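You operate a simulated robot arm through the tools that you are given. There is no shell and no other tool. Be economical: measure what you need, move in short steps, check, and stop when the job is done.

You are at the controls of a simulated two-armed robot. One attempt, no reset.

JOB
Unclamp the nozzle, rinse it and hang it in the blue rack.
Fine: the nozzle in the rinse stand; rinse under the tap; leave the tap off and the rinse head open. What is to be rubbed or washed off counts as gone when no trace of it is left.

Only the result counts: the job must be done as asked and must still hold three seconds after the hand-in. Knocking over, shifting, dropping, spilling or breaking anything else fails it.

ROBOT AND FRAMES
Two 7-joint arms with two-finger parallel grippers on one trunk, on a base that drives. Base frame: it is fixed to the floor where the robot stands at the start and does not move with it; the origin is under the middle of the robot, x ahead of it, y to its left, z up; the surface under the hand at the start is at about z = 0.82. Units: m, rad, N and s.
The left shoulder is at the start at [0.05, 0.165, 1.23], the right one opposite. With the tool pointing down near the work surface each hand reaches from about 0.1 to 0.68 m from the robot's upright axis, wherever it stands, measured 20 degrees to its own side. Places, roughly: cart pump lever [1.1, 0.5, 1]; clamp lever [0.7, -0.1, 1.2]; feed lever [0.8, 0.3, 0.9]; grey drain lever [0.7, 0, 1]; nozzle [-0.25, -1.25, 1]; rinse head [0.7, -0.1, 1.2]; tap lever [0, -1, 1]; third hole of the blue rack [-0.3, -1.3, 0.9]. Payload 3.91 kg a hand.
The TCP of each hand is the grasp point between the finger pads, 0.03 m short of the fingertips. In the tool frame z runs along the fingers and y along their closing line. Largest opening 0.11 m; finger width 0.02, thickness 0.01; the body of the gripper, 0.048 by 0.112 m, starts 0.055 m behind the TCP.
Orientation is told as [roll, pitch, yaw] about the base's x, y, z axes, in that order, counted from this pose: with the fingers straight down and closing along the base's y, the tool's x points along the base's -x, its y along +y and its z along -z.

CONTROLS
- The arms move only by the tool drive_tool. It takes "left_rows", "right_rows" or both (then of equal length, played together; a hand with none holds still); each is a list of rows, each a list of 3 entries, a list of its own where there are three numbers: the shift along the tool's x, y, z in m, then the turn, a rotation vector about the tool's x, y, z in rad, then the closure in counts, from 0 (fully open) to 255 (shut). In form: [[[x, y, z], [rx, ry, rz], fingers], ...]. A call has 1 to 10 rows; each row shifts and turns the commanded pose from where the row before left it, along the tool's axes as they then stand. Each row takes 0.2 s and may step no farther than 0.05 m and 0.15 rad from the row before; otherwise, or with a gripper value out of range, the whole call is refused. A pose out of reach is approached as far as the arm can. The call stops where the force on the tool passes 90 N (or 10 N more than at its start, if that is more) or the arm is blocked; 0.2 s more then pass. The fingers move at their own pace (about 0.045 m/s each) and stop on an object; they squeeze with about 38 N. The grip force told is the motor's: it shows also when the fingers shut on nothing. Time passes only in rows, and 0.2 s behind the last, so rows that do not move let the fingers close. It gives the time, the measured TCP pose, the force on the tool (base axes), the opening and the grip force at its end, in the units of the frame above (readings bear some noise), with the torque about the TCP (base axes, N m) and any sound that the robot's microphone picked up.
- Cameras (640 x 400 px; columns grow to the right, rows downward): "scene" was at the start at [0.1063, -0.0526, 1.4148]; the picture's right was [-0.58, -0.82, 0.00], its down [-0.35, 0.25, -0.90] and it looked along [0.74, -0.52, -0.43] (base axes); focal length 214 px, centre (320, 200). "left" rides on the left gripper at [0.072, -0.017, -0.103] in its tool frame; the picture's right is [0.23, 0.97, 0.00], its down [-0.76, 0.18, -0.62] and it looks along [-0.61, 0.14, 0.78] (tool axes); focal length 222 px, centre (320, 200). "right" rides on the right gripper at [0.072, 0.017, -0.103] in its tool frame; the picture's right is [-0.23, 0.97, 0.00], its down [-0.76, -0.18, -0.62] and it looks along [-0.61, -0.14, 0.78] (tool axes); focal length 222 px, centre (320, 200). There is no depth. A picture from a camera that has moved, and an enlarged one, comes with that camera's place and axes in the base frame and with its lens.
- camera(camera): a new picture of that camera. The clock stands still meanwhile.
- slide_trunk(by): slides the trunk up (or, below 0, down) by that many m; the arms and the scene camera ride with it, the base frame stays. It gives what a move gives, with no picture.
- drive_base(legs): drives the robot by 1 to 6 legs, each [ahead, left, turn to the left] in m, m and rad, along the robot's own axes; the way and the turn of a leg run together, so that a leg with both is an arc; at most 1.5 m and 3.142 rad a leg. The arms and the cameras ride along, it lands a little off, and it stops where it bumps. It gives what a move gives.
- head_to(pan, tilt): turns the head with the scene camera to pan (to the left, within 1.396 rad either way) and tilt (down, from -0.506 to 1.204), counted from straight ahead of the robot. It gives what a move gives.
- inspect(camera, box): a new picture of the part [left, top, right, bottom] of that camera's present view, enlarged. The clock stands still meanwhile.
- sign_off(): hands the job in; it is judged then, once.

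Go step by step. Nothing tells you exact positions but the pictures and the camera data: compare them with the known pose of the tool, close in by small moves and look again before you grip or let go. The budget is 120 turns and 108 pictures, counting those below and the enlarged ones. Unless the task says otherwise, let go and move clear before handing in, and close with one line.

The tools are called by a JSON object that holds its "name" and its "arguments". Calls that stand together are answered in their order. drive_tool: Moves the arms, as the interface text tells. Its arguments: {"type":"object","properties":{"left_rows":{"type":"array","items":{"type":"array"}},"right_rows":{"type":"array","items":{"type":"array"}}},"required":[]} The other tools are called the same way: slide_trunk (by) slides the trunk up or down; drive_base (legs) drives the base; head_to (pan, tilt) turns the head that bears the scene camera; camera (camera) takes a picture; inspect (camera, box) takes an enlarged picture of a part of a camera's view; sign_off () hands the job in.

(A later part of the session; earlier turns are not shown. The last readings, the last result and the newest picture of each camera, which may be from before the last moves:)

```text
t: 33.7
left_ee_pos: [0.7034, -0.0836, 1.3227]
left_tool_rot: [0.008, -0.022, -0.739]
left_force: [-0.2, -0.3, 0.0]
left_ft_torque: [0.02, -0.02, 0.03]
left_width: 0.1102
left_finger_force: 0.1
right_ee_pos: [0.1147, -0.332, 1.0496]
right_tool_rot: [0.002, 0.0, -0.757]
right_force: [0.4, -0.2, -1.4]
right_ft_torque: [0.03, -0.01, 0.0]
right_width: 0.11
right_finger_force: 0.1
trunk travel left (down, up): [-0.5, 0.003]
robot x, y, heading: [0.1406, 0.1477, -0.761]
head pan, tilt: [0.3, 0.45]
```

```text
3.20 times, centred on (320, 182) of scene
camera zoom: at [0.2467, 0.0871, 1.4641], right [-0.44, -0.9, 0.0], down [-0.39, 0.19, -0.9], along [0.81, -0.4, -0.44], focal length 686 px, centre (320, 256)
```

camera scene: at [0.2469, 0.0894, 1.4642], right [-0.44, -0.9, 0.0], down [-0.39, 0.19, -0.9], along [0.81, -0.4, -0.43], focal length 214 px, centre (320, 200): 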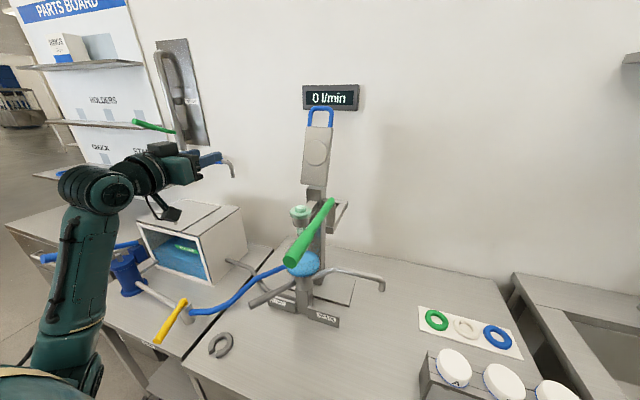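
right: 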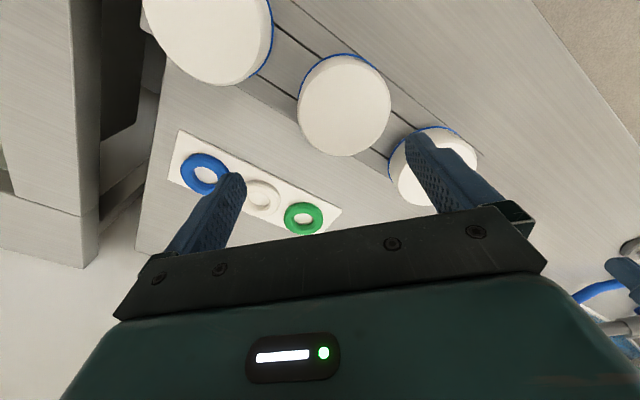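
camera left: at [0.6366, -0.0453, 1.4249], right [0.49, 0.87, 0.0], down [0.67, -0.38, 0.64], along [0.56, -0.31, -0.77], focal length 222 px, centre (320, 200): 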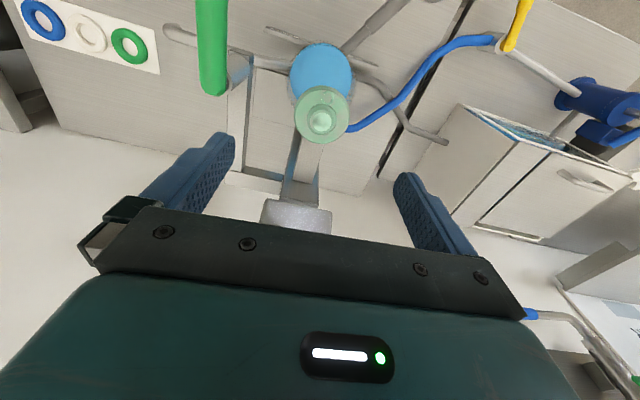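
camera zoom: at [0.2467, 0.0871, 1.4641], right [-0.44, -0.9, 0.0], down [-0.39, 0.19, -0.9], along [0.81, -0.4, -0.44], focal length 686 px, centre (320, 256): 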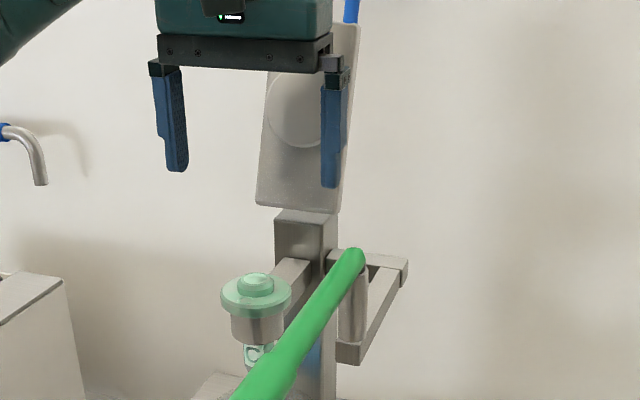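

Knob lies directly under the TCP. I narrow the fingers to 8 cm to clear the lever, descend to flange level and grip.

{"name": "drive_tool", "arguments": {"left_rows": [[[0, 0.003, 0], [0.021, 0.011, 0], 70], [[0, 0, 0.02], [0, 0, 0], 70], [[0, 0, 0.03], [0, 0, 0], 70], [[0, 0, 0.03], [0, 0, 0], 70], [[0, 0, 0.028], [0, 0, 0], 70]]}}

{"name": "inspect", "arguments": {"camera": "scene", "box": [220, 150, 380, 250]}}

{"name": "camera", "arguments": {"camera": "left"}}

```text
t: 34.9
left_ee_pos: [0.7073, -0.0763, 1.2137]
left_tool_rot: [-0.016, -0.013, -0.74]
left_force: [0.7, 0.4, -0.6]
left_ft_torque: [0.0, 0.0, 0.01]
left_width: 0.0798
left_finger_force: 0.1
right_ee_pos: [0.1136, -0.331, 1.0506]
right_tool_rot: [0.001, 0.0, -0.756]
right_force: [0.8, 0.2, 0.1]
right_ft_torque: [-0.03, 0.01, 0.01]
right_width: 0.1101
right_finger_force: 0.0
trunk travel left (down, up): [-0.5, 0.003]
robot x, y, heading: [0.1404, 0.1474, -0.755]
head pan, tilt: [0.3, 0.45]
```

```text
4.00 times, centred on (300, 200) of scene
camera zoom: at [0.2472, 0.0886, 1.4641], right [-0.44, -0.9, 0.0], down [-0.39, 0.19, -0.9], along [0.81, -0.4, -0.44], focal length 858 px, centre (400, 200)
```

zoom: 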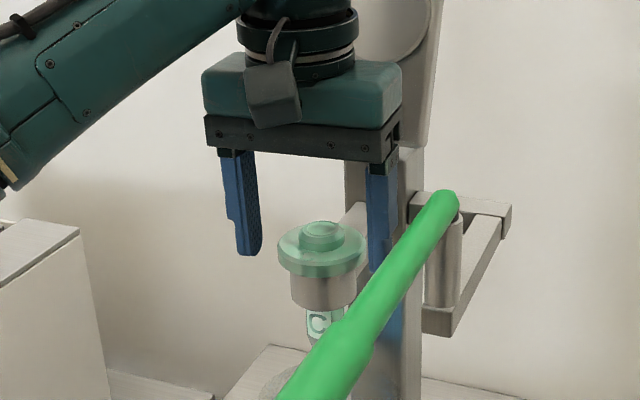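

```text
72 pictures are left
camera left: at [0.643, -0.0381, 1.3167], right [0.49, 0.87, -0.02], down [0.68, -0.37, 0.63], along [0.54, -0.32, -0.78], focal length 222 px, centre (320, 200)
```

left: 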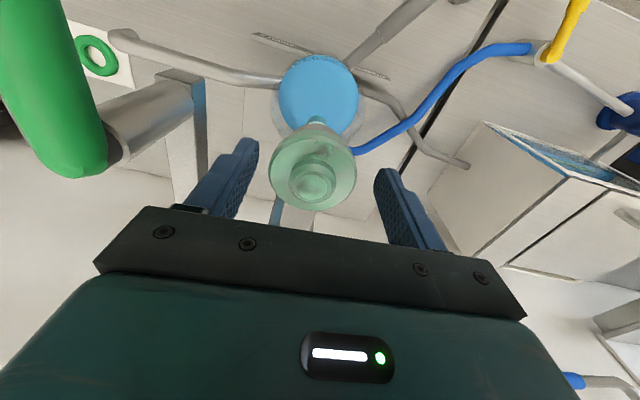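

Well centred; I lower 4 mm more and close on the flange.

{"name": "drive_tool", "arguments": {"left_rows": [[[0, 0.0, 0.004], [0, 0, 0], 70], [[0, 0, 0], [0, 0, 0], 160], [[0, 0, 0], [0, 0, 0], 255], [[0, 0, 0], [0, 0, 0], 255], [[0, 0, 0], [0, 0, 0], 255]]}}

{"name": "inspect", "arguments": {"camera": "scene", "box": [220, 150, 380, 250]}}

```text
t: 36.1
left_ee_pos: [0.7074, -0.0766, 1.212]
left_tool_rot: [-0.014, -0.013, -0.74]
left_force: [-1.7, -2.1, 0.3]
left_ft_torque: [-0.12, 0.02, 0.01]
left_width: 0.0567
left_finger_force: 38.2
right_ee_pos: [0.1131, -0.3308, 1.0504]
right_tool_rot: [0.002, 0.0, -0.756]
right_force: [-0.5, -0.1, 0.0]
right_ft_torque: [-0.02, 0.03, 0.02]
right_width: 0.1099
right_finger_force: 0.2
trunk travel left (down, up): [-0.5, 0.003]
robot x, y, heading: [0.1363, 0.1506, -0.757]
head pan, tilt: [0.3, 0.45]
```

```text
4.00 times, centred on (300, 200) of scene
camera zoom: at [0.2464, 0.0883, 1.4642], right [-0.44, -0.9, 0.0], down [-0.39, 0.19, -0.9], along [0.81, -0.4, -0.44], focal length 858 px, centre (400, 200)
```

zoom: 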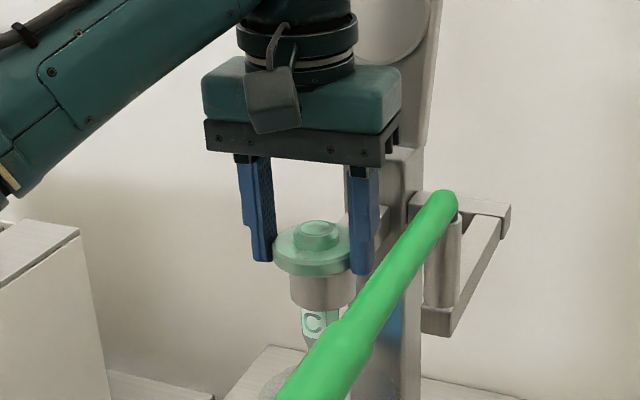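

Gripped at 56.7 mm. Lifting straight up out of the holder.

{"name": "drive_tool", "arguments": {"left_rows": [[[0, 0, -0.01], [0, 0, 0], 255], [[0, 0, -0.02], [0, 0, 0], 255], [[0, 0, -0.03], [0, 0, 0], 255], [[0, 0, -0.035], [0, 0, 0], 255], [[0, 0, -0.035], [0, 0, 0], 255]]}}

{"name": "inspect", "arguments": {"camera": "scene", "box": [220, 120, 420, 245]}}

```text
t: 37.3
left_ee_pos: [0.7034, -0.0734, 1.3425]
left_tool_rot: [-0.015, -0.012, -0.74]
left_force: [0.1, 0.0, -2.4]
left_ft_torque: [0.02, -0.01, 0.04]
left_width: 0.0568
left_finger_force: 37.8
right_ee_pos: [0.1137, -0.3303, 1.0496]
right_tool_rot: [0.002, 0.001, -0.754]
right_force: [0.6, 0.4, 0.0]
right_ft_torque: [0.03, -0.02, 0.01]
right_width: 0.1103
right_finger_force: 0.2
trunk travel left (down, up): [-0.5, 0.003]
robot x, y, heading: [0.1413, 0.1494, -0.754]
head pan, tilt: [0.3, 0.45]
```

```text
3.20 times, centred on (320, 182) of scene
camera zoom: at [0.246, 0.0886, 1.4642], right [-0.44, -0.9, 0.0], down [-0.39, 0.19, -0.9], along [0.81, -0.4, -0.43], focal length 686 px, centre (320, 256)
```

zoom: 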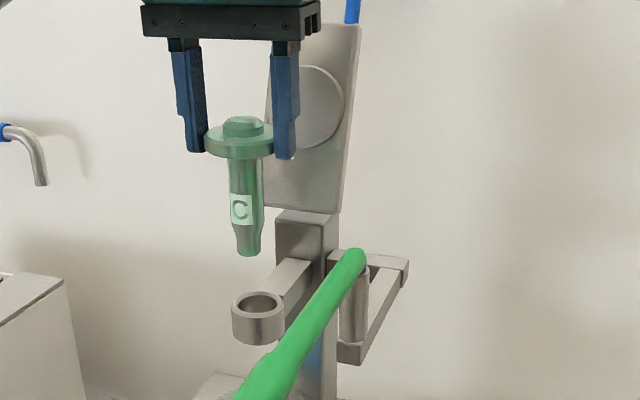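

Nozzle C is out. I draw it back toward me, back off from the bench and sidestep right to the sink.

{"name": "drive_tool", "arguments": {"left_rows": [[[0.03, 0, -0.01], [0, 0, 0], 255], [[0.045, 0, -0.01], [0, 0, 0], 255], [[0.045, 0, -0.01], [0, 0, 0], 255], [[0.045, 0, -0.01], [0, 0, 0], 255], [[0.03, 0, 0], [0, 0, 0], 255]]}}

{"name": "drive_base", "arguments": {"legs": [[-0.22, 0, 0], [0, -0.9, 0]]}}

{"name": "head_to", "arguments": {"pan": 0, "tilt": 0.45}}

{"name": "camera", "arguments": {"camera": "scene"}}

```text
t: 38.5
left_ee_pos: [0.5634, 0.0564, 1.3799]
left_tool_rot: [-0.015, -0.009, -0.74]
left_force: [0.1, -0.1, -2.8]
left_ft_torque: [-0.01, 0.01, 0.0]
left_width: 0.0569
left_finger_force: 37.7
right_ee_pos: [0.113, -0.3301, 1.0502]
right_tool_rot: [0.001, 0.0, -0.755]
right_force: [-0.6, 0.0, -0.4]
right_ft_torque: [-0.02, -0.01, 0.01]
right_width: 0.1098
right_finger_force: 0.1
trunk travel left (down, up): [-0.5, 0.003]
robot x, y, heading: [0.1448, 0.149, -0.759]
head pan, tilt: [0.3, 0.45]
```

```text
t: 48.2
left_ee_pos: [-0.2299, -0.4631, 1.3814]
left_tool_rot: [-0.013, -0.01, -0.753]
left_force: [-0.6, 0.5, -2.9]
left_ft_torque: [0.02, -0.01, 0.0]
left_width: 0.0568
left_finger_force: 37.9
right_ee_pos: [-0.685, -0.8466, 1.0504]
right_tool_rot: [0.0, -0.001, -0.768]
right_force: [-1.1, 0.0, -0.5]
right_ft_torque: [-0.03, 0.01, -0.02]
right_width: 0.1099
right_finger_force: 0.1
trunk travel left (down, up): [-0.5, 0.003]
robot x, y, heading: [-0.6532, -0.3716, -0.77]
head pan, tilt: [0.3, 0.45]
```

```text
t: 49.0
left_ee_pos: [-0.2309, -0.4648, 1.3823]
left_tool_rot: [-0.015, -0.011, -0.753]
left_force: [0.2, -0.1, -3.0]
left_ft_torque: [0.03, 0.02, 0.01]
left_width: 0.0567
left_finger_force: 37.7
right_ee_pos: [-0.6852, -0.8458, 1.0506]
right_tool_rot: [-0.001, 0.0, -0.769]
right_force: [-0.2, 0.2, 0.1]
right_ft_torque: [-0.03, -0.02, -0.01]
right_width: 0.1102
right_finger_force: 0.0
trunk travel left (down, up): [-0.5, 0.003]
robot x, y, heading: [-0.6491, -0.3711, -0.769]
head pan, tilt: [0.0, 0.45]
```

```text
69 pictures are left
camera scene: at [-0.5628, -0.4513, 1.4641], right [-0.69, -0.72, 0.0], down [-0.31, 0.3, -0.9], along [0.65, -0.63, -0.44], focal length 214 px, centre (320, 200)
```

scene: 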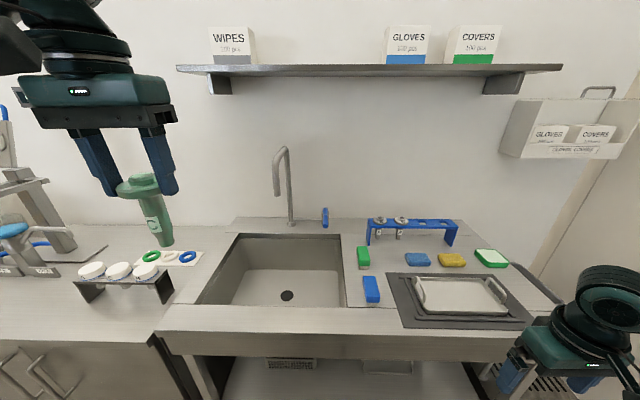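

The sink, gooseneck tap with blue lever, and blue rack (A, B in it; holes 3 and 4 free) are ahead. Zooming.

{"name": "inspect", "arguments": {"camera": "scene", "box": [240, 130, 400, 230]}}

{"name": "inspect", "arguments": {"camera": "scene", "box": [340, 190, 500, 290]}}

```text
4.00 times, centred on (320, 180) of scene
camera zoom: at [-0.5628, -0.4513, 1.4641], right [-0.69, -0.72, 0.0], down [-0.31, 0.3, -0.9], along [0.65, -0.63, -0.44], focal length 858 px, centre (320, 280)
```

zoom: 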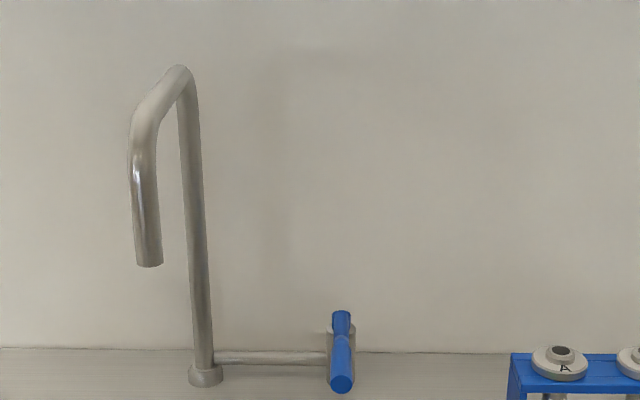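

```text
4.00 times, centred on (420, 240) of scene
camera zoom: at [-0.5628, -0.4513, 1.4641], right [-0.69, -0.72, 0.0], down [-0.31, 0.3, -0.9], along [0.65, -0.63, -0.44], focal length 858 px, centre (-80, 40)
```

zoom: 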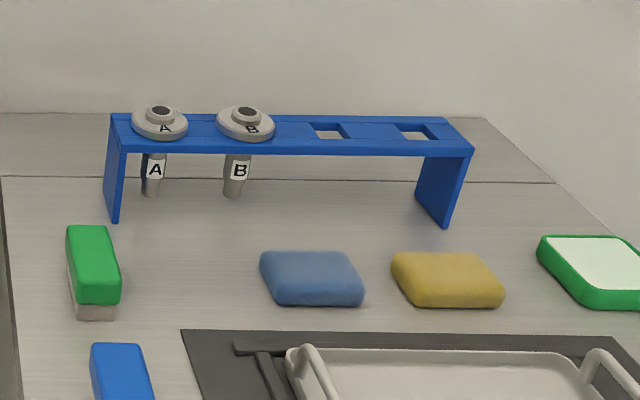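

I'll look down to see how much room there is between my base and the bench.

{"name": "head_to", "arguments": {"pan": 0, "tilt": 1.2}}

{"name": "camera", "arguments": {"camera": "scene"}}

```text
t: 50.1
left_ee_pos: [-0.2302, -0.4635, 1.3804]
left_tool_rot: [-0.014, -0.009, -0.752]
left_force: [-0.7, 0.0, -2.1]
left_ft_torque: [0.03, 0.01, -0.01]
left_width: 0.0568
left_finger_force: 38.2
right_ee_pos: [-0.6846, -0.847, 1.0493]
right_tool_rot: [0.0, 0.001, -0.767]
right_force: [1.1, 0.3, 0.5]
right_ft_torque: [-0.04, -0.01, -0.01]
right_width: 0.1098
right_finger_force: 0.1
trunk travel left (down, up): [-0.5, 0.003]
robot x, y, heading: [-0.6543, -0.3686, -0.767]
head pan, tilt: [0.0, 1.201]
```

```text
66 pictures are left
camera scene: at [-0.5887, -0.4263, 1.406], right [-0.7, -0.72, 0.0], down [-0.67, 0.65, -0.36], along [0.26, -0.25, -0.93], focal length 214 px, centre (320, 200)
```

scene: 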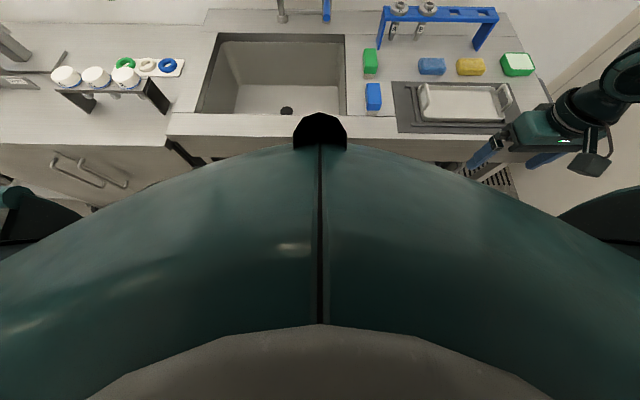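

I drive ahead carefully toward the sink.

{"name": "drive_base", "arguments": {"legs": [[0.25, 0, 0]]}}

{"name": "head_to", "arguments": {"pan": 0, "tilt": 0.5}}

{"name": "camera", "arguments": {"camera": "scene"}}

{"name": "camera", "arguments": {"camera": "right"}}

```text
t: 52.0
left_ee_pos: [-0.0521, -0.6294, 1.3804]
left_tool_rot: [-0.013, -0.011, -0.74]
left_force: [-1.6, -0.4, -2.3]
left_ft_torque: [0.01, 0.0, 0.0]
left_width: 0.0566
left_finger_force: 37.2
right_ee_pos: [-0.5037, -1.0162, 1.0504]
right_tool_rot: [0.003, -0.001, -0.756]
right_force: [0.0, -0.6, 0.4]
right_ft_torque: [0.01, 0.0, 0.0]
right_width: 0.1099
right_finger_force: 0.1
trunk travel left (down, up): [-0.5, 0.003]
robot x, y, heading: [-0.4776, -0.535, -0.757]
head pan, tilt: [0.0, 1.201]
stopped in leg 1: the robot was blocked; the commanded pose is now the measured one
```

```text
t: 53.1
left_ee_pos: [-0.0516, -0.6299, 1.3801]
left_tool_rot: [-0.012, -0.008, -0.739]
left_force: [0.2, -0.4, -3.0]
left_ft_torque: [0.01, 0.02, 0.0]
left_width: 0.0568
left_finger_force: 37.9
right_ee_pos: [-0.5028, -1.0162, 1.0495]
right_tool_rot: [0.0, -0.001, -0.756]
right_force: [0.1, -0.4, 1.2]
right_ft_torque: [-0.02, -0.03, -0.01]
right_width: 0.1101
right_finger_force: 0.1
trunk travel left (down, up): [-0.5, 0.003]
robot x, y, heading: [-0.4755, -0.5383, -0.753]
head pan, tilt: [0.0, 0.499]
```

```text
65 pictures are left
camera scene: at [-0.3855, -0.6189, 1.4596], right [-0.69, -0.73, 0.0], down [-0.35, 0.33, -0.88], along [0.64, -0.6, -0.48], focal length 214 px, centre (320, 200)
```

scene: 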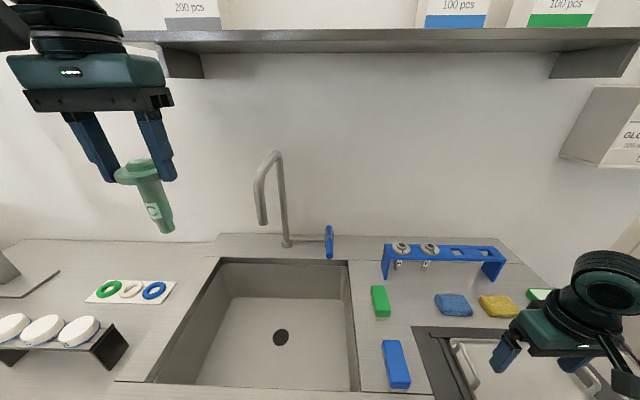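

```text
64 pictures are left
camera right: at [-0.5439, -0.9543, 1.1541], right [0.83, 0.55, 0.0], down [0.43, -0.65, 0.62], along [0.35, -0.52, -0.78], focal length 222 px, centre (320, 200)
```

right: 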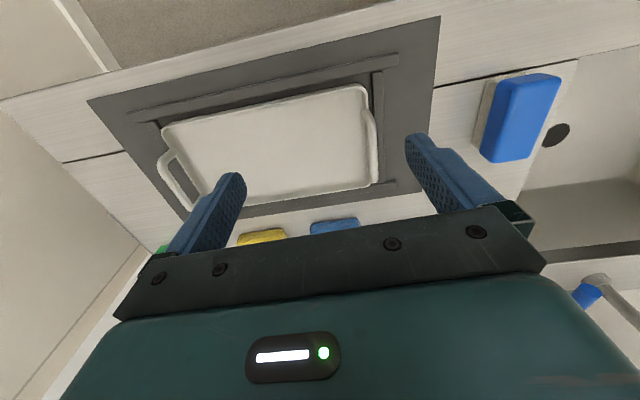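

The robot is against the bench; spout end ≈ 0.51 ahead, 0.13 left, z≈1.175. Now a close look at the tap lever.

{"name": "inspect", "arguments": {"camera": "scene", "box": [270, 205, 366, 265]}}

{"name": "inspect", "arguments": {"camera": "scene", "box": [370, 220, 530, 320]}}

```text
6.67 times, centred on (318, 235) of scene
camera zoom: at [-0.3855, -0.6189, 1.4596], right [-0.69, -0.73, 0.0], down [-0.35, 0.33, -0.88], along [0.64, -0.6, -0.48], focal length 1430 px, centre (333, -33)
```

zoom: 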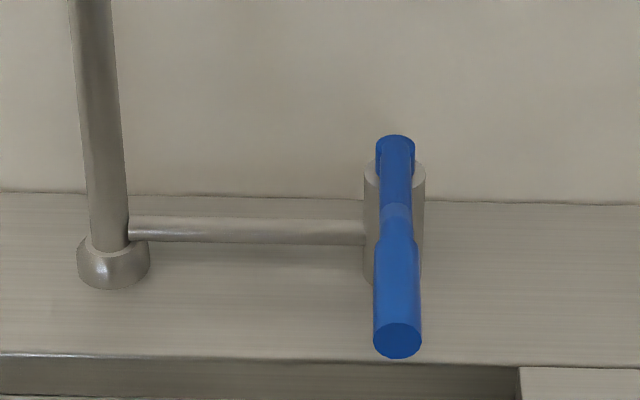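

```text
4.00 times, centred on (450, 270) of scene
camera zoom: at [-0.3855, -0.6189, 1.4596], right [-0.69, -0.73, 0.0], down [-0.35, 0.33, -0.88], along [0.64, -0.6, -0.48], focal length 858 px, centre (-200, -80)
```

zoom: 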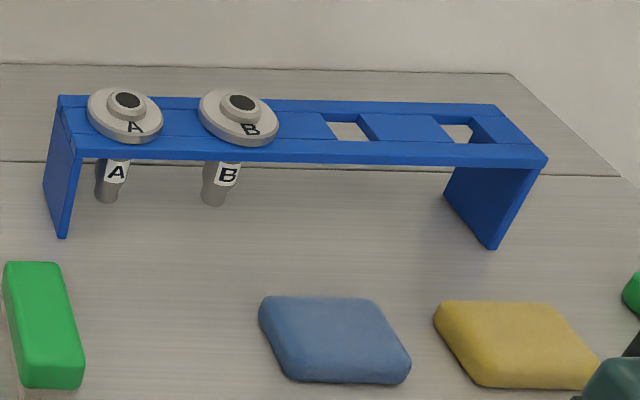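

The tap lever is horizontal on a short post (pivot ≈0.865 ahead, z≈0.92, end pointing at me, ≈0.695 ahead). I'll make both hands point forward: left with the nozzle, right as a pusher.

{"name": "drive_tool", "arguments": {"left_rows": [[[-0.04, 0.01, 0], [0, 0, 0], 255], [[-0.04, 0.01, 0], [0, 0, 0], 255], [[0, 0, 0], [0, -0.15, 0], 255], [[0, 0, 0], [0, -0.15, 0], 255], [[0, 0, 0], [0, -0.15, 0], 255], [[0, 0, 0], [0, -0.15, 0], 255], [[0, 0, 0], [0, -0.15, 0], 255]], "right_rows": [[[0, 0, -0.05], [0, 0, 0], 0], [[0, 0, -0.05], [0, 0, 0], 0], [[0, 0, -0.05], [0, 0, 0], 0], [[0, 0, -0.05], [0, 0, 0], 0], [[-0.045, 0, 0], [0, 0, 0], 255], [[-0.045, 0, 0], [0, 0, 0], 255], [[-0.045, 0.0, 0], [0, 0, 0], 255]]}}

{"name": "drive_tool", "arguments": {"left_rows": [[[0, 0, 0], [0, -0.15, 0], 255], [[0, 0, 0], [0, -0.15, 0], 255], [[0, 0, 0], [0, -0.15, 0], 255], [[0, 0, 0], [0, -0.15, 0], 255], [[0, 0, 0], [0, -0.15, 0], 255], [[0, 0, 0], [0, -0.07, 0], 255], [[0, 0, 0], [0, 0, 0], 255], [[0, 0, 0], [0, 0, 0], 255], [[0, 0, 0], [0, 0, 0], 255], [[0, 0, 0], [0, 0, 0], 255]], "right_rows": [[[0, 0, 0], [0, -0.15, 0], 255], [[0, 0, 0], [0, -0.15, 0], 255], [[0, 0, 0], [0, -0.15, 0], 255], [[0, 0, 0], [0, -0.15, 0], 255], [[0, 0, 0], [0, -0.15, 0], 255], [[0, 0, 0], [0, -0.15, 0], 255], [[0, 0, 0], [0, -0.15, 0], 255], [[0, 0, 0], [0, -0.15, 0], 255], [[0, 0, 0], [0, -0.15, 0], 255], [[0, 0, 0], [0, -0.15, 0], 255]]}}

{"name": "camera", "arguments": {"camera": "scene"}}

```text
t: 54.7
left_ee_pos: [0.0219, -0.6716, 1.379]
left_tool_rot: [-0.018, -0.759, -0.726]
left_force: [0.0, -1.1, -2.0]
left_ft_torque: [0.07, 0.07, 0.0]
left_width: 0.0567
left_finger_force: 38.0
right_ee_pos: [-0.4056, -1.1116, 1.2506]
right_tool_rot: [0.003, 0.0, -0.756]
right_force: [0.6, -0.6, 0.7]
right_ft_torque: [0.04, 0.04, 0.01]
right_width: 0.039
right_finger_force: 0.0
trunk travel left (down, up): [-0.5, 0.003]
robot x, y, heading: [-0.4738, -0.5383, -0.759]
head pan, tilt: [0.0, 0.499]
```

```text
t: 56.9
left_ee_pos: [0.0207, -0.6687, 1.3794]
left_tool_rot: [-2.088, -1.555, 1.347]
left_force: [-0.1, 0.1, -1.4]
left_ft_torque: [0.06, 0.07, -0.03]
left_width: 0.0569
left_finger_force: 38.3
right_ee_pos: [-0.4041, -1.1084, 1.2501]
right_tool_rot: [0.039, -1.499, -0.793]
right_force: [0.0, -0.2, -0.2]
right_ft_torque: [0.0, 0.01, -0.02]
right_width: 0.0
right_finger_force: 37.5
trunk travel left (down, up): [-0.5, 0.003]
robot x, y, heading: [-0.4745, -0.5375, -0.756]
head pan, tilt: [0.0, 0.499]
```

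```text
61 pictures are left
camera scene: at [-0.3855, -0.6191, 1.4596], right [-0.69, -0.73, 0.0], down [-0.35, 0.33, -0.88], along [0.64, -0.6, -0.48], focal length 214 px, centre (320, 200)
```

scene: 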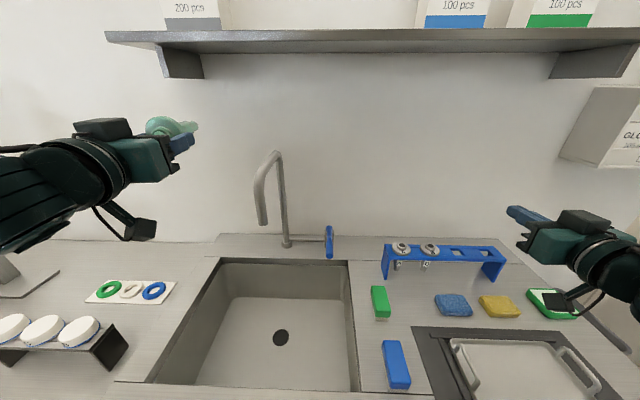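

Both hands are horizontal. I lower the trunk for reach.

{"name": "slide_trunk", "arguments": {"by": -0.2}}

{"name": "drive_tool", "arguments": {"left_rows": [[[0.045, 0, 0], [0, 0, 0], 255], [[0.045, 0, 0], [0, 0, 0], 255], [[0.03, 0, 0], [0, 0, 0], 255]]}}

{"name": "camera", "arguments": {"camera": "scene"}}

{"name": "camera", "arguments": {"camera": "left"}}

```text
t: 59.1
left_ee_pos: [0.0219, -0.6686, 1.1802]
left_tool_rot: [-2.099, -1.554, 1.36]
left_force: [0.1, 0.0, -2.5]
left_ft_torque: [0.09, 0.05, 0.01]
left_width: 0.0565
left_finger_force: 37.8
right_ee_pos: [-0.405, -1.1085, 1.05]
right_tool_rot: [0.013, -1.5, -0.77]
right_force: [0.2, -0.7, -0.1]
right_ft_torque: [-0.01, -0.02, -0.01]
right_width: 0.0
right_finger_force: 37.8
trunk travel left (down, up): [-0.3, 0.203]
robot x, y, heading: [-0.4706, -0.5388, -0.765]
head pan, tilt: [0.0, 0.499]
```

```text
t: 59.9
left_ee_pos: [0.0316, -0.6848, 1.0614]
left_tool_rot: [-2.137, -1.555, 1.398]
left_force: [-0.1, 0.7, -2.6]
left_ft_torque: [0.1, 0.11, 0.04]
left_width: 0.0567
left_finger_force: 38.3
left hand out of reach, approached as far as the arm can: row 1, 2
right_ee_pos: [-0.4057, -1.1093, 1.0503]
right_tool_rot: [0.014, -1.5, -0.77]
right_force: [0.0, -0.4, -0.5]
right_ft_torque: [-0.02, -0.02, 0.03]
right_width: 0.0
right_finger_force: 38.0
trunk travel left (down, up): [-0.3, 0.203]
robot x, y, heading: [-0.4723, -0.5379, -0.756]
head pan, tilt: [0.0, 0.499]
```

```text
60 pictures are left
camera scene: at [-0.3855, -0.6189, 1.2597], right [-0.69, -0.73, 0.0], down [-0.35, 0.33, -0.88], along [0.64, -0.6, -0.48], focal length 214 px, centre (320, 200)
```

scene: 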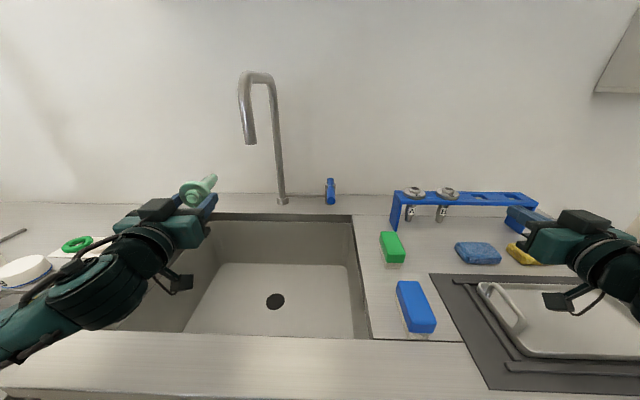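

```text
59 pictures are left
camera left: at [-0.0556, -0.628, 0.9891], right [0.66, 0.72, -0.24], down [-0.34, 0.56, 0.75], along [0.67, -0.41, 0.61], focal length 222 px, centre (320, 200)
```

left: 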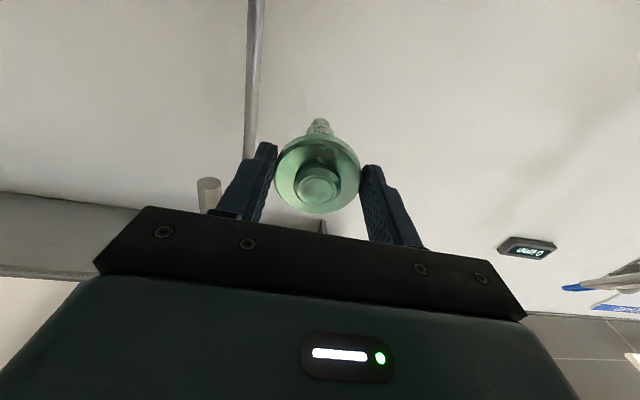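

Spout end fixed at ≈(0.029,-0.818,1.156) from two views. I move the nozzle under it, and zoom on the tap lever from this height.

{"name": "drive_tool", "arguments": {"left_rows": [[[0, -0.035, 0], [0, 0, 0], 255], [[0, -0.035, 0], [0, 0, 0], 255], [[0, -0.03, 0], [0, 0, 0], 255]]}}

{"name": "inspect", "arguments": {"camera": "scene", "box": [270, 150, 366, 210]}}

{"name": "inspect", "arguments": {"camera": "scene", "box": [180, 80, 340, 230]}}

```text
t: 60.9
left_ee_pos: [-0.03, -0.7351, 1.0657]
left_tool_rot: [2.271, -1.536, -2.964]
left_force: [0.2, -0.4, -1.8]
left_ft_torque: [0.05, 0.08, 0.0]
left_width: 0.0564
left_finger_force: 38.3
right_ee_pos: [-0.4086, -1.1016, 1.0527]
right_tool_rot: [0.129, -1.51, -0.868]
right_force: [0.1, -1.3, -0.7]
right_ft_torque: [-0.01, -0.02, 0.04]
right_width: 0.0002
right_finger_force: 37.7
trunk travel left (down, up): [-0.3, 0.203]
robot x, y, heading: [-0.4777, -0.534, -0.74]
head pan, tilt: [0.0, 0.499]
stopped in row 3 (left hand): the arm was blocked; the commanded pose is now the measured one
```

```text
6.67 times, centred on (318, 180) of scene
camera zoom: at [-0.3985, -0.6109, 1.2611], right [-0.68, -0.74, -0.01], down [-0.34, 0.32, -0.88], along [0.65, -0.6, -0.47], focal length 1430 px, centre (333, 333)
```

zoom: 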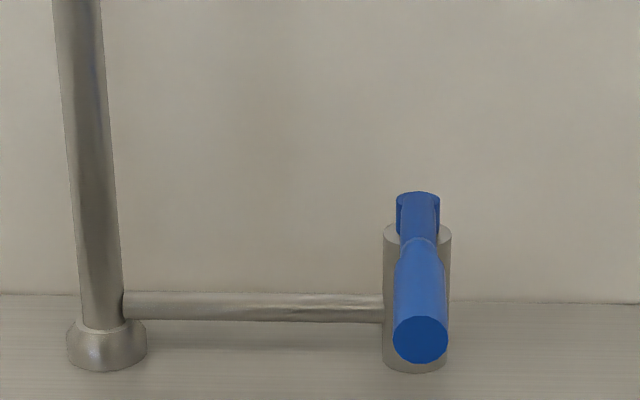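

```text
2.67 times, centred on (260, 155) of scene
camera zoom: at [-0.3985, -0.6109, 1.2611], right [-0.68, -0.74, -0.01], down [-0.34, 0.32, -0.88], along [0.65, -0.6, -0.47], focal length 572 px, centre (480, 320)
```

zoom: 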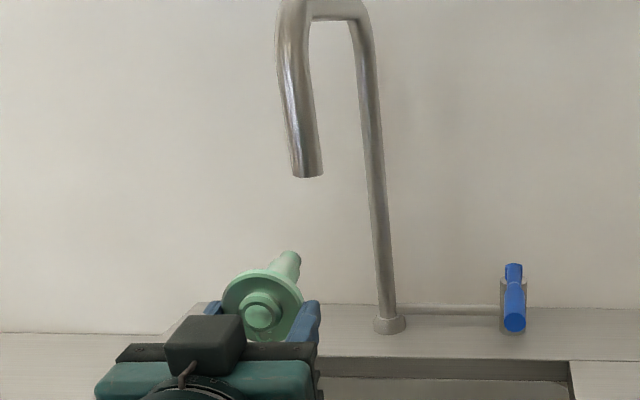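

The left arm was blocked by something before it got fully under the spout. I back off slightly and look at the elbow.

{"name": "drive_tool", "arguments": {"left_rows": [[[0, 0.015, 0], [0, 0, 0], 255]]}}

{"name": "head_to", "arguments": {"pan": 0.7, "tilt": 0.9}}

{"name": "camera", "arguments": {"camera": "scene"}}

```text
t: 61.3
left_ee_pos: [-0.021, -0.732, 1.0663]
left_tool_rot: [2.545, -1.547, 3.029]
left_force: [0.1, 0.3, -1.8]
left_ft_torque: [0.08, 0.08, -0.01]
left_width: 0.0567
left_finger_force: 38.8
right_ee_pos: [-0.4087, -1.1056, 1.0515]
right_tool_rot: [0.106, -1.508, -0.854]
right_force: [0.5, 0.0, 1.0]
right_ft_torque: [-0.01, 0.03, 0.03]
right_width: 0.0001
right_finger_force: 37.8
trunk travel left (down, up): [-0.3, 0.203]
robot x, y, heading: [-0.4759, -0.5356, -0.75]
head pan, tilt: [0.0, 0.499]
```

```text
t: 62.3
left_ee_pos: [-0.0196, -0.732, 1.0633]
left_tool_rot: [2.287, -1.545, -2.992]
left_force: [-0.6, 0.0, -2.4]
left_ft_torque: [0.11, 0.08, 0.0]
left_width: 0.0564
left_finger_force: 37.9
right_ee_pos: [-0.4068, -1.1063, 1.0516]
right_tool_rot: [0.103, -1.506, -0.85]
right_force: [0.6, -0.7, 0.4]
right_ft_torque: [0.01, 0.02, -0.02]
right_width: 0.0
right_finger_force: 37.8
trunk travel left (down, up): [-0.3, 0.203]
robot x, y, heading: [-0.4748, -0.534, -0.749]
head pan, tilt: [0.7, 0.901]
```

```text
56 pictures are left
camera scene: at [-0.3849, -0.5569, 1.2265], right [-0.05, -1.0, 0.0], down [-0.78, 0.04, -0.63], along [0.63, -0.03, -0.78], focal length 214 px, centre (320, 200)
```

scene: 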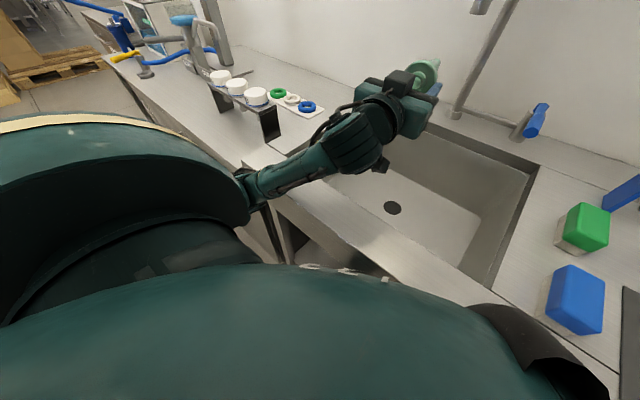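

The elbow sits low against the bench edge. I'll move aside, raise the trunk a bit and come back in higher.

{"name": "drive_tool", "arguments": {"left_rows": [[[0, 0.04, 0], [0, 0, 0], 255], [[0, 0.04, 0], [0, 0, 0], 255], [[0, 0.02, 0], [0, 0, 0], 255]]}}

{"name": "slide_trunk", "arguments": {"by": 0.15}}

{"name": "drive_tool", "arguments": {"left_rows": [[[0.04, 0, 0], [0, 0, 0], 255], [[0.04, 0, 0], [0, 0, 0], 255], [[0.035, 0, 0], [0, 0, 0], 255], [[0, -0.04, 0], [0, 0, 0], 255], [[0, -0.04, 0], [0, 0, 0], 255]]}}

{"name": "camera", "arguments": {"camera": "scene"}}

{"name": "camera", "arguments": {"camera": "left"}}

```text
t: 63.1
left_ee_pos: [0.0531, -0.6564, 1.0612]
left_tool_rot: [2.253, -1.557, -2.958]
left_force: [-0.4, 0.2, -3.1]
left_ft_torque: [0.08, 0.09, 0.03]
left_width: 0.0566
left_finger_force: 38.1
right_ee_pos: [-0.4003, -1.1053, 1.0512]
right_tool_rot: [0.012, -1.501, -0.761]
right_force: [1.0, -0.1, -0.3]
right_ft_torque: [0.01, 0.01, 0.0]
right_width: 0.0
right_finger_force: 38.4
trunk travel left (down, up): [-0.3, 0.203]
robot x, y, heading: [-0.4757, -0.5337, -0.746]
head pan, tilt: [0.7, 0.901]
```

```text
t: 64.9
left_ee_pos: [0.0531, -0.6564, 1.2111]
left_tool_rot: [2.237, -1.557, -2.943]
left_force: [-0.5, -0.5, -2.7]
left_ft_torque: [0.08, 0.09, -0.01]
left_width: 0.0565
left_finger_force: 37.9
right_ee_pos: [-0.3999, -1.1057, 1.1994]
right_tool_rot: [0.013, -1.5, -0.761]
right_force: [0.1, -0.4, -0.5]
right_ft_torque: [0.01, -0.02, 0.02]
right_width: 0.0
right_finger_force: 37.7
trunk travel left (down, up): [-0.45, 0.053]
robot x, y, heading: [-0.4749, -0.534, -0.751]
head pan, tilt: [0.7, 0.901]
```

```text
t: 66.1
left_ee_pos: [-0.0006, -0.7194, 1.0956]
left_tool_rot: [2.196, -1.553, -2.897]
left_force: [0.5, -0.5, -3.2]
left_ft_torque: [0.08, 0.06, 0.03]
left_width: 0.0565
left_finger_force: 37.9
right_ee_pos: [-0.401, -1.1053, 1.2004]
right_tool_rot: [0.019, -1.501, -0.768]
right_force: [-0.2, 0.6, 0.0]
right_ft_torque: [-0.04, -0.05, 0.03]
right_width: 0.0001
right_finger_force: 38.5
trunk travel left (down, up): [-0.45, 0.053]
robot x, y, heading: [-0.475, -0.5319, -0.747]
head pan, tilt: [0.7, 0.901]
```

```text
55 pictures are left
camera scene: at [-0.3773, -0.5575, 1.3758], right [-0.05, -1.0, 0.0], down [-0.78, 0.04, -0.62], along [0.62, -0.03, -0.78], focal length 214 px, centre (320, 200)
```

scene: 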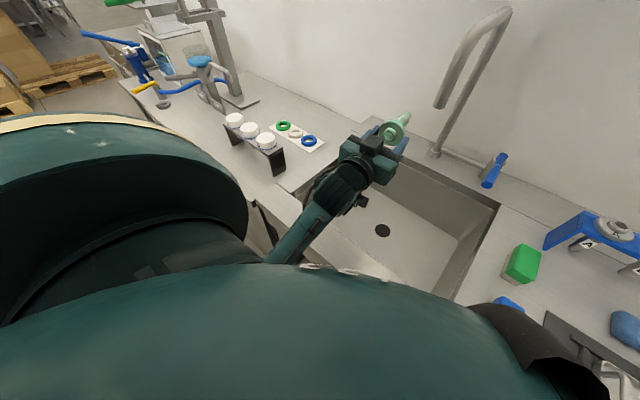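

```text
54 pictures are left
camera left: at [-0.0888, -0.6642, 1.0217], right [0.63, 0.74, -0.21], down [-0.37, 0.54, 0.76], along [0.68, -0.4, 0.62], focal length 222 px, centre (320, 200)
```

left: 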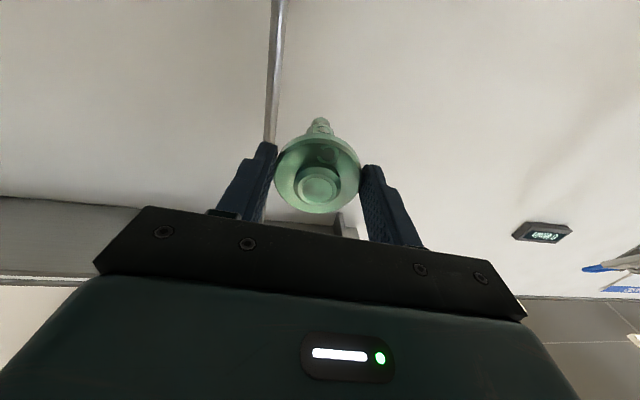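

Tap lever end ≈(-0.026,-1.003,0.97), pivot ≈(0.066,-1.095). I put the nozzle under the spout and bring the right hand beside the lever.

{"name": "drive_tool", "arguments": {"left_rows": [[[0, -0.028, 0], [0, 0, 0], 255], [[0, -0.028, 0], [0, 0, 0], 255], [[0, 0, 0], [0, 0, 0], 255], [[0, 0, 0], [0, 0, 0], 255], [[0, 0, 0], [0, 0, 0], 255], [[0, 0, 0], [0, 0, 0], 255], [[0, 0, 0], [0, 0, 0], 255], [[0, 0, 0], [0, 0, 0], 255]], "right_rows": [[[0, 0.036, 0.028], [0, 0, 0], 255], [[0, 0.036, 0.028], [0, 0, 0], 255], [[0, 0.036, 0.028], [0, 0, 0], 255], [[0, 0.036, 0.028], [0, 0, 0], 255], [[0, 0.036, 0.028], [0, 0, 0], 255], [[0, 0.036, 0.028], [0, 0, 0], 255], [[0, 0.036, 0.028], [0, 0, 0], 255], [[0, 0.03, 0.024], [0, -0.07, 0], 255]]}}

{"name": "head_to", "arguments": {"pan": 0.0, "tilt": 0.6}}

{"name": "camera", "arguments": {"camera": "scene"}}

{"name": "camera", "arguments": {"camera": "right"}}

```text
t: 66.9
left_ee_pos: [-0.0152, -0.7406, 1.0897]
left_tool_rot: [1.821, -1.413, -2.514]
left_force: [-0.1, 0.0, -2.0]
left_ft_torque: [0.09, 0.06, -0.01]
left_width: 0.0567
left_finger_force: 38.0
right_ee_pos: [-0.2736, -1.0882, 1.1951]
right_tool_rot: [0.017, -1.499, -0.763]
right_force: [0.6, 0.4, -0.3]
right_ft_torque: [-0.02, 0.04, -0.01]
right_width: 0.0
right_finger_force: 38.1
trunk travel left (down, up): [-0.45, 0.053]
robot x, y, heading: [-0.4772, -0.5322, -0.752]
head pan, tilt: [0.7, 0.901]
stopped in row 4 (left hand): the arm was blocked; the commanded pose is now the measured one
```

```text
t: 68.0
left_ee_pos: [-0.0167, -0.7418, 1.0902]
left_tool_rot: [1.831, -1.414, -2.524]
left_force: [-0.3, -0.3, -3.0]
left_ft_torque: [0.08, 0.1, 0.0]
left_width: 0.0567
left_finger_force: 38.0
right_ee_pos: [-0.2747, -1.0873, 1.1939]
right_tool_rot: [0.015, -1.499, -0.764]
right_force: [0.4, -0.1, 0.3]
right_ft_torque: [-0.01, 0.02, -0.02]
right_width: 0.0001
right_finger_force: 37.1
trunk travel left (down, up): [-0.45, 0.053]
robot x, y, heading: [-0.4742, -0.5305, -0.751]
head pan, tilt: [0.0, 0.6]
```

```text
53 pictures are left
camera scene: at [-0.3873, -0.6134, 1.4005], right [-0.68, -0.73, 0.0], down [-0.41, 0.38, -0.82], along [0.6, -0.56, -0.57], focal length 214 px, centre (320, 200)
```

scene: 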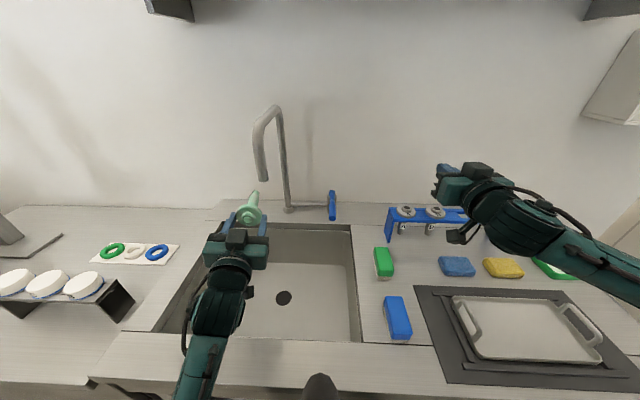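

```text
52 pictures are left
camera right: at [-0.3424, -1.0015, 1.13], right [0.67, 0.7, 0.23], down [-0.54, 0.26, 0.8], along [0.51, -0.66, 0.55], focal length 222 px, centre (320, 200)
```

right: 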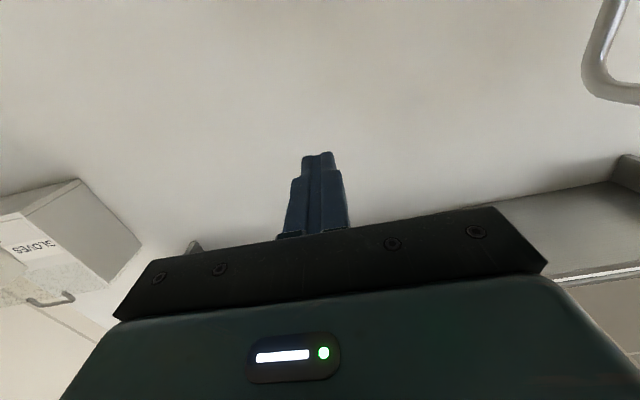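

The left arm is still limited sideways; instead I shift the whole robot a few centimetres right so the nozzle comes under the spout.

{"name": "drive_base", "arguments": {"legs": [[-0.01, -0.035, 0]]}}

{"name": "camera", "arguments": {"camera": "scene"}}

{"name": "camera", "arguments": {"camera": "left"}}

```text
t: 69.0
left_ee_pos: [-0.0473, -0.7606, 1.0908]
left_tool_rot: [1.831, -1.415, -2.527]
left_force: [-0.3, -0.9, -2.4]
left_ft_torque: [0.1, 0.1, -0.01]
left_width: 0.0568
left_finger_force: 38.2
right_ee_pos: [-0.3064, -1.1066, 1.1938]
right_tool_rot: [0.024, -1.498, -0.773]
right_force: [0.1, -0.3, 0.0]
right_ft_torque: [0.0, -0.01, 0.04]
right_width: 0.0
right_finger_force: 37.4
trunk travel left (down, up): [-0.45, 0.053]
robot x, y, heading: [-0.509, -0.554, -0.753]
head pan, tilt: [0.0, 0.6]
```

```text
51 pictures are left
camera scene: at [-0.4191, -0.6331, 1.4006], right [-0.68, -0.73, 0.0], down [-0.41, 0.39, -0.83], along [0.6, -0.56, -0.56], focal length 214 px, centre (320, 200)
```

scene: 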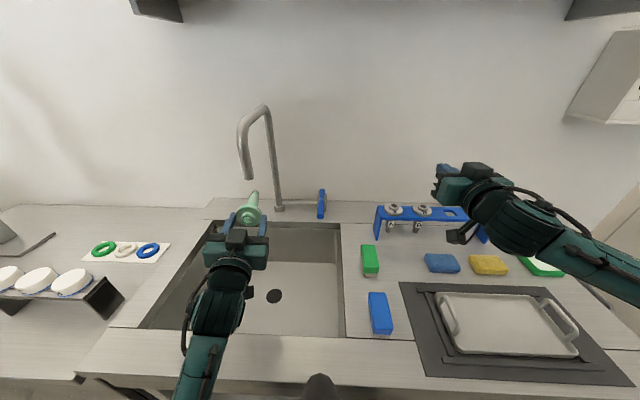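

```text
50 pictures are left
camera left: at [-0.1275, -0.7013, 1.012], right [0.64, 0.76, -0.08], down [-0.46, 0.47, 0.75], along [0.61, -0.45, 0.65], focal length 222 px, centre (320, 200)
```

left: 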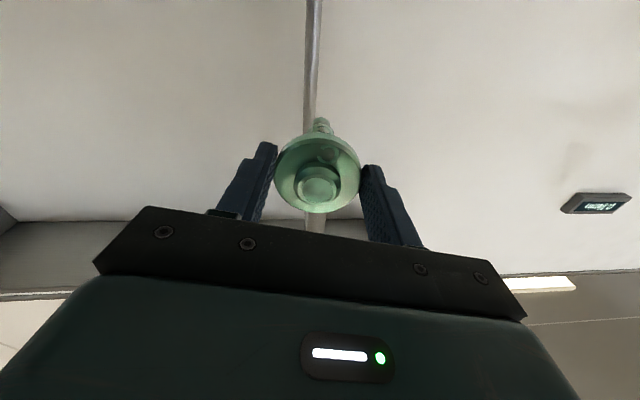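

The nozzle's tip region is now under the spout (within ~5 mm). Right hand next: beside the lever, above it.

{"name": "drive_tool", "arguments": {"right_rows": [[[0, 0.035, 0.023], [0, -0.035, 0], 255], [[0, 0.037, 0.023], [0, -0.035, 0], 255], [[0, 0.037, 0.023], [0, 0, 0], 255], [[0, 0.037, 0.023], [0, 0, 0], 255], [[0, 0.037, 0.024], [0, 0, 0], 255], [[0, 0.037, 0.024], [0, 0, 0], 255], [[0.045, 0, 0], [0, 0, 0], 255], [[0.045, 0, 0], [0, 0, 0], 255], [[0.045, 0, 0], [0, 0, 0], 255]]}}

{"name": "inspect", "arguments": {"camera": "scene", "box": [220, 140, 420, 265]}}

{"name": "camera", "arguments": {"camera": "right"}}

```text
t: 71.0
left_ee_pos: [-0.0464, -0.7613, 1.0892]
left_tool_rot: [1.828, -1.413, -2.525]
left_force: [0.1, -0.6, -2.8]
left_ft_torque: [0.08, 0.07, 0.01]
left_width: 0.0564
left_finger_force: 37.6
right_ee_pos: [-0.0524, -1.041, 1.0593]
right_tool_rot: [2.366, -1.572, -3.114]
right_force: [0.6, 0.4, 0.6]
right_ft_torque: [0.02, 0.0, 0.01]
right_width: 0.0002
right_finger_force: 37.8
trunk travel left (down, up): [-0.45, 0.053]
robot x, y, heading: [-0.5088, -0.5499, -0.755]
head pan, tilt: [0.0, 0.6]
```

```text
3.20 times, centred on (320, 202) of scene
camera zoom: at [-0.4185, -0.6327, 1.4006], right [-0.68, -0.73, 0.0], down [-0.41, 0.39, -0.82], along [0.6, -0.56, -0.57], focal length 686 px, centre (320, 192)
```

zoom: 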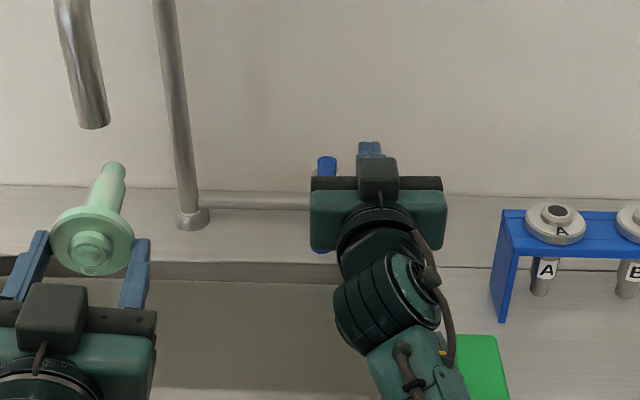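

```text
48 pictures are left
camera right: at [-0.117, -0.9581, 0.9865], right [0.66, 0.71, 0.23], down [-0.58, 0.29, 0.76], along [0.48, -0.64, 0.61], focal length 222 px, centre (320, 200)
```

right: 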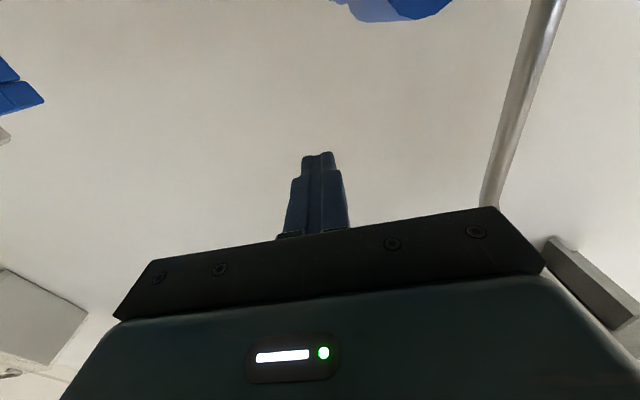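

Aligned just right of the lever. Lowering to lever height.

{"name": "drive_tool", "arguments": {"right_rows": [[[0.045, 0, 0], [0, 0, 0], 255], [[0.042, 0, 0], [0, 0, 0], 255]]}}

{"name": "inspect", "arguments": {"camera": "scene", "box": [220, 140, 420, 265]}}

{"name": "camera", "arguments": {"camera": "right"}}

```text
t: 71.8
left_ee_pos: [-0.0463, -0.7612, 1.0892]
left_tool_rot: [1.811, -1.412, -2.507]
left_force: [-0.2, 0.1, -2.0]
left_ft_torque: [0.1, 0.05, -0.01]
left_width: 0.0568
left_finger_force: 38.3
right_ee_pos: [-0.064, -1.079, 0.9883]
right_tool_rot: [-2.205, -1.487, 1.425]
right_force: [0.4, -0.3, -0.4]
right_ft_torque: [-0.01, -0.01, -0.02]
right_width: 0.0002
right_finger_force: 37.5
trunk travel left (down, up): [-0.45, 0.053]
robot x, y, heading: [-0.5077, -0.5543, -0.751]
head pan, tilt: [0.0, 0.6]
stopped in row 2 (right hand): the arm was blocked; the commanded pose is now the measured one
```

```text
3.20 times, centred on (320, 202) of scene
camera zoom: at [-0.4188, -0.6334, 1.4005], right [-0.68, -0.73, 0.0], down [-0.41, 0.39, -0.82], along [0.6, -0.56, -0.57], focal length 686 px, centre (320, 192)
```

zoom: 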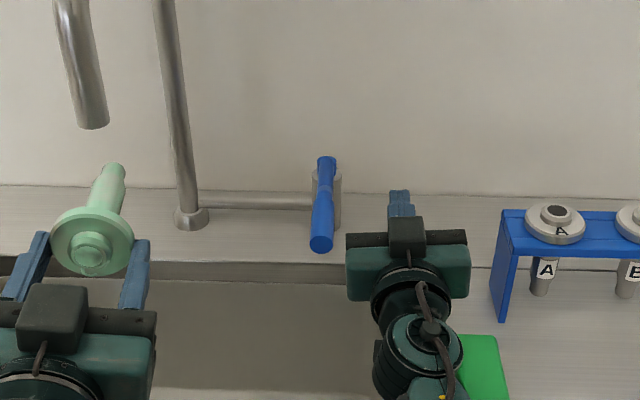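

```text
46 pictures are left
camera right: at [-0.1268, -1.0002, 0.9114], right [0.69, 0.71, 0.16], down [-0.56, 0.37, 0.74], along [0.46, -0.6, 0.65], focal length 222 px, centre (320, 200)
```

right: 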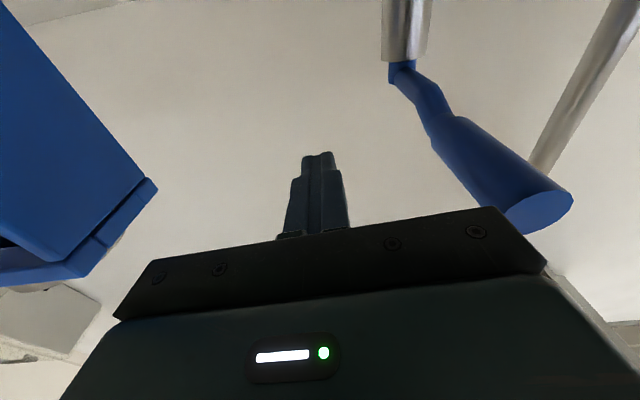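

The right arm was blocked and shifted sideways. I check that nothing was touched.

{"name": "camera", "arguments": {"camera": "scene"}}

{"name": "head_to", "arguments": {"pan": -0.6, "tilt": 0.95}}

{"name": "camera", "arguments": {"camera": "scene"}}

```text
45 pictures are left
camera scene: at [-0.4188, -0.6334, 1.4005], right [-0.68, -0.73, 0.0], down [-0.41, 0.39, -0.82], along [0.6, -0.56, -0.57], focal length 214 px, centre (320, 200)
```

scene: 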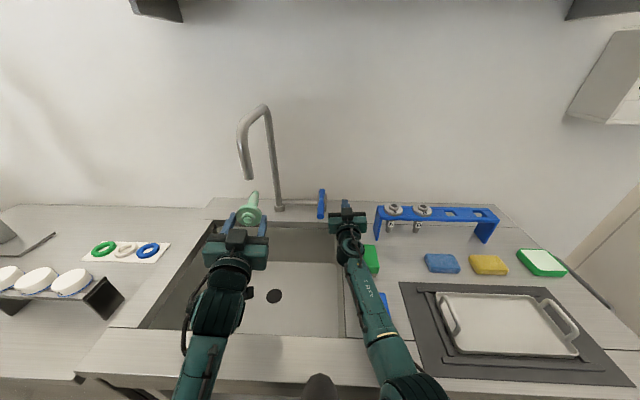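

```text
t: 72.8
left_ee_pos: [-0.0472, -0.762, 1.0897]
left_tool_rot: [1.827, -1.414, -2.523]
left_force: [0.3, -0.1, -2.4]
left_ft_torque: [0.1, 0.06, -0.03]
left_width: 0.0566
left_finger_force: 38.0
right_ee_pos: [-0.0639, -1.0775, 0.9894]
right_tool_rot: [-2.196, -1.487, 1.419]
right_force: [0.4, -0.1, 1.0]
right_ft_torque: [-0.01, 0.02, -0.05]
right_width: 0.0
right_finger_force: 37.1
trunk travel left (down, up): [-0.45, 0.053]
robot x, y, heading: [-0.5066, -0.5523, -0.75]
head pan, tilt: [-0.6, 0.949]
```

```text
44 pictures are left
camera scene: at [-0.4673, -0.6436, 1.3722], right [-0.98, -0.22, 0.0], down [-0.18, 0.79, -0.58], along [0.13, -0.57, -0.81], focal length 214 px, centre (320, 200)
```

scene: 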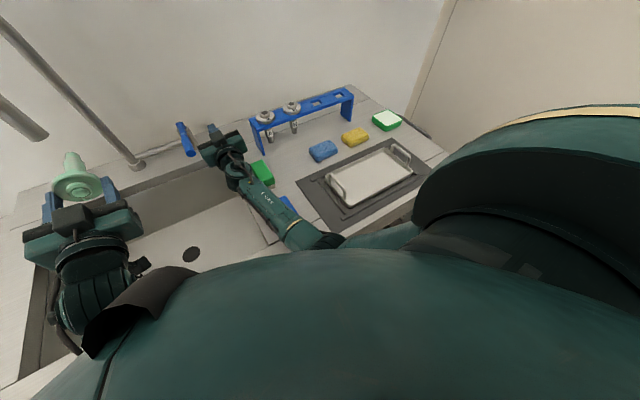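

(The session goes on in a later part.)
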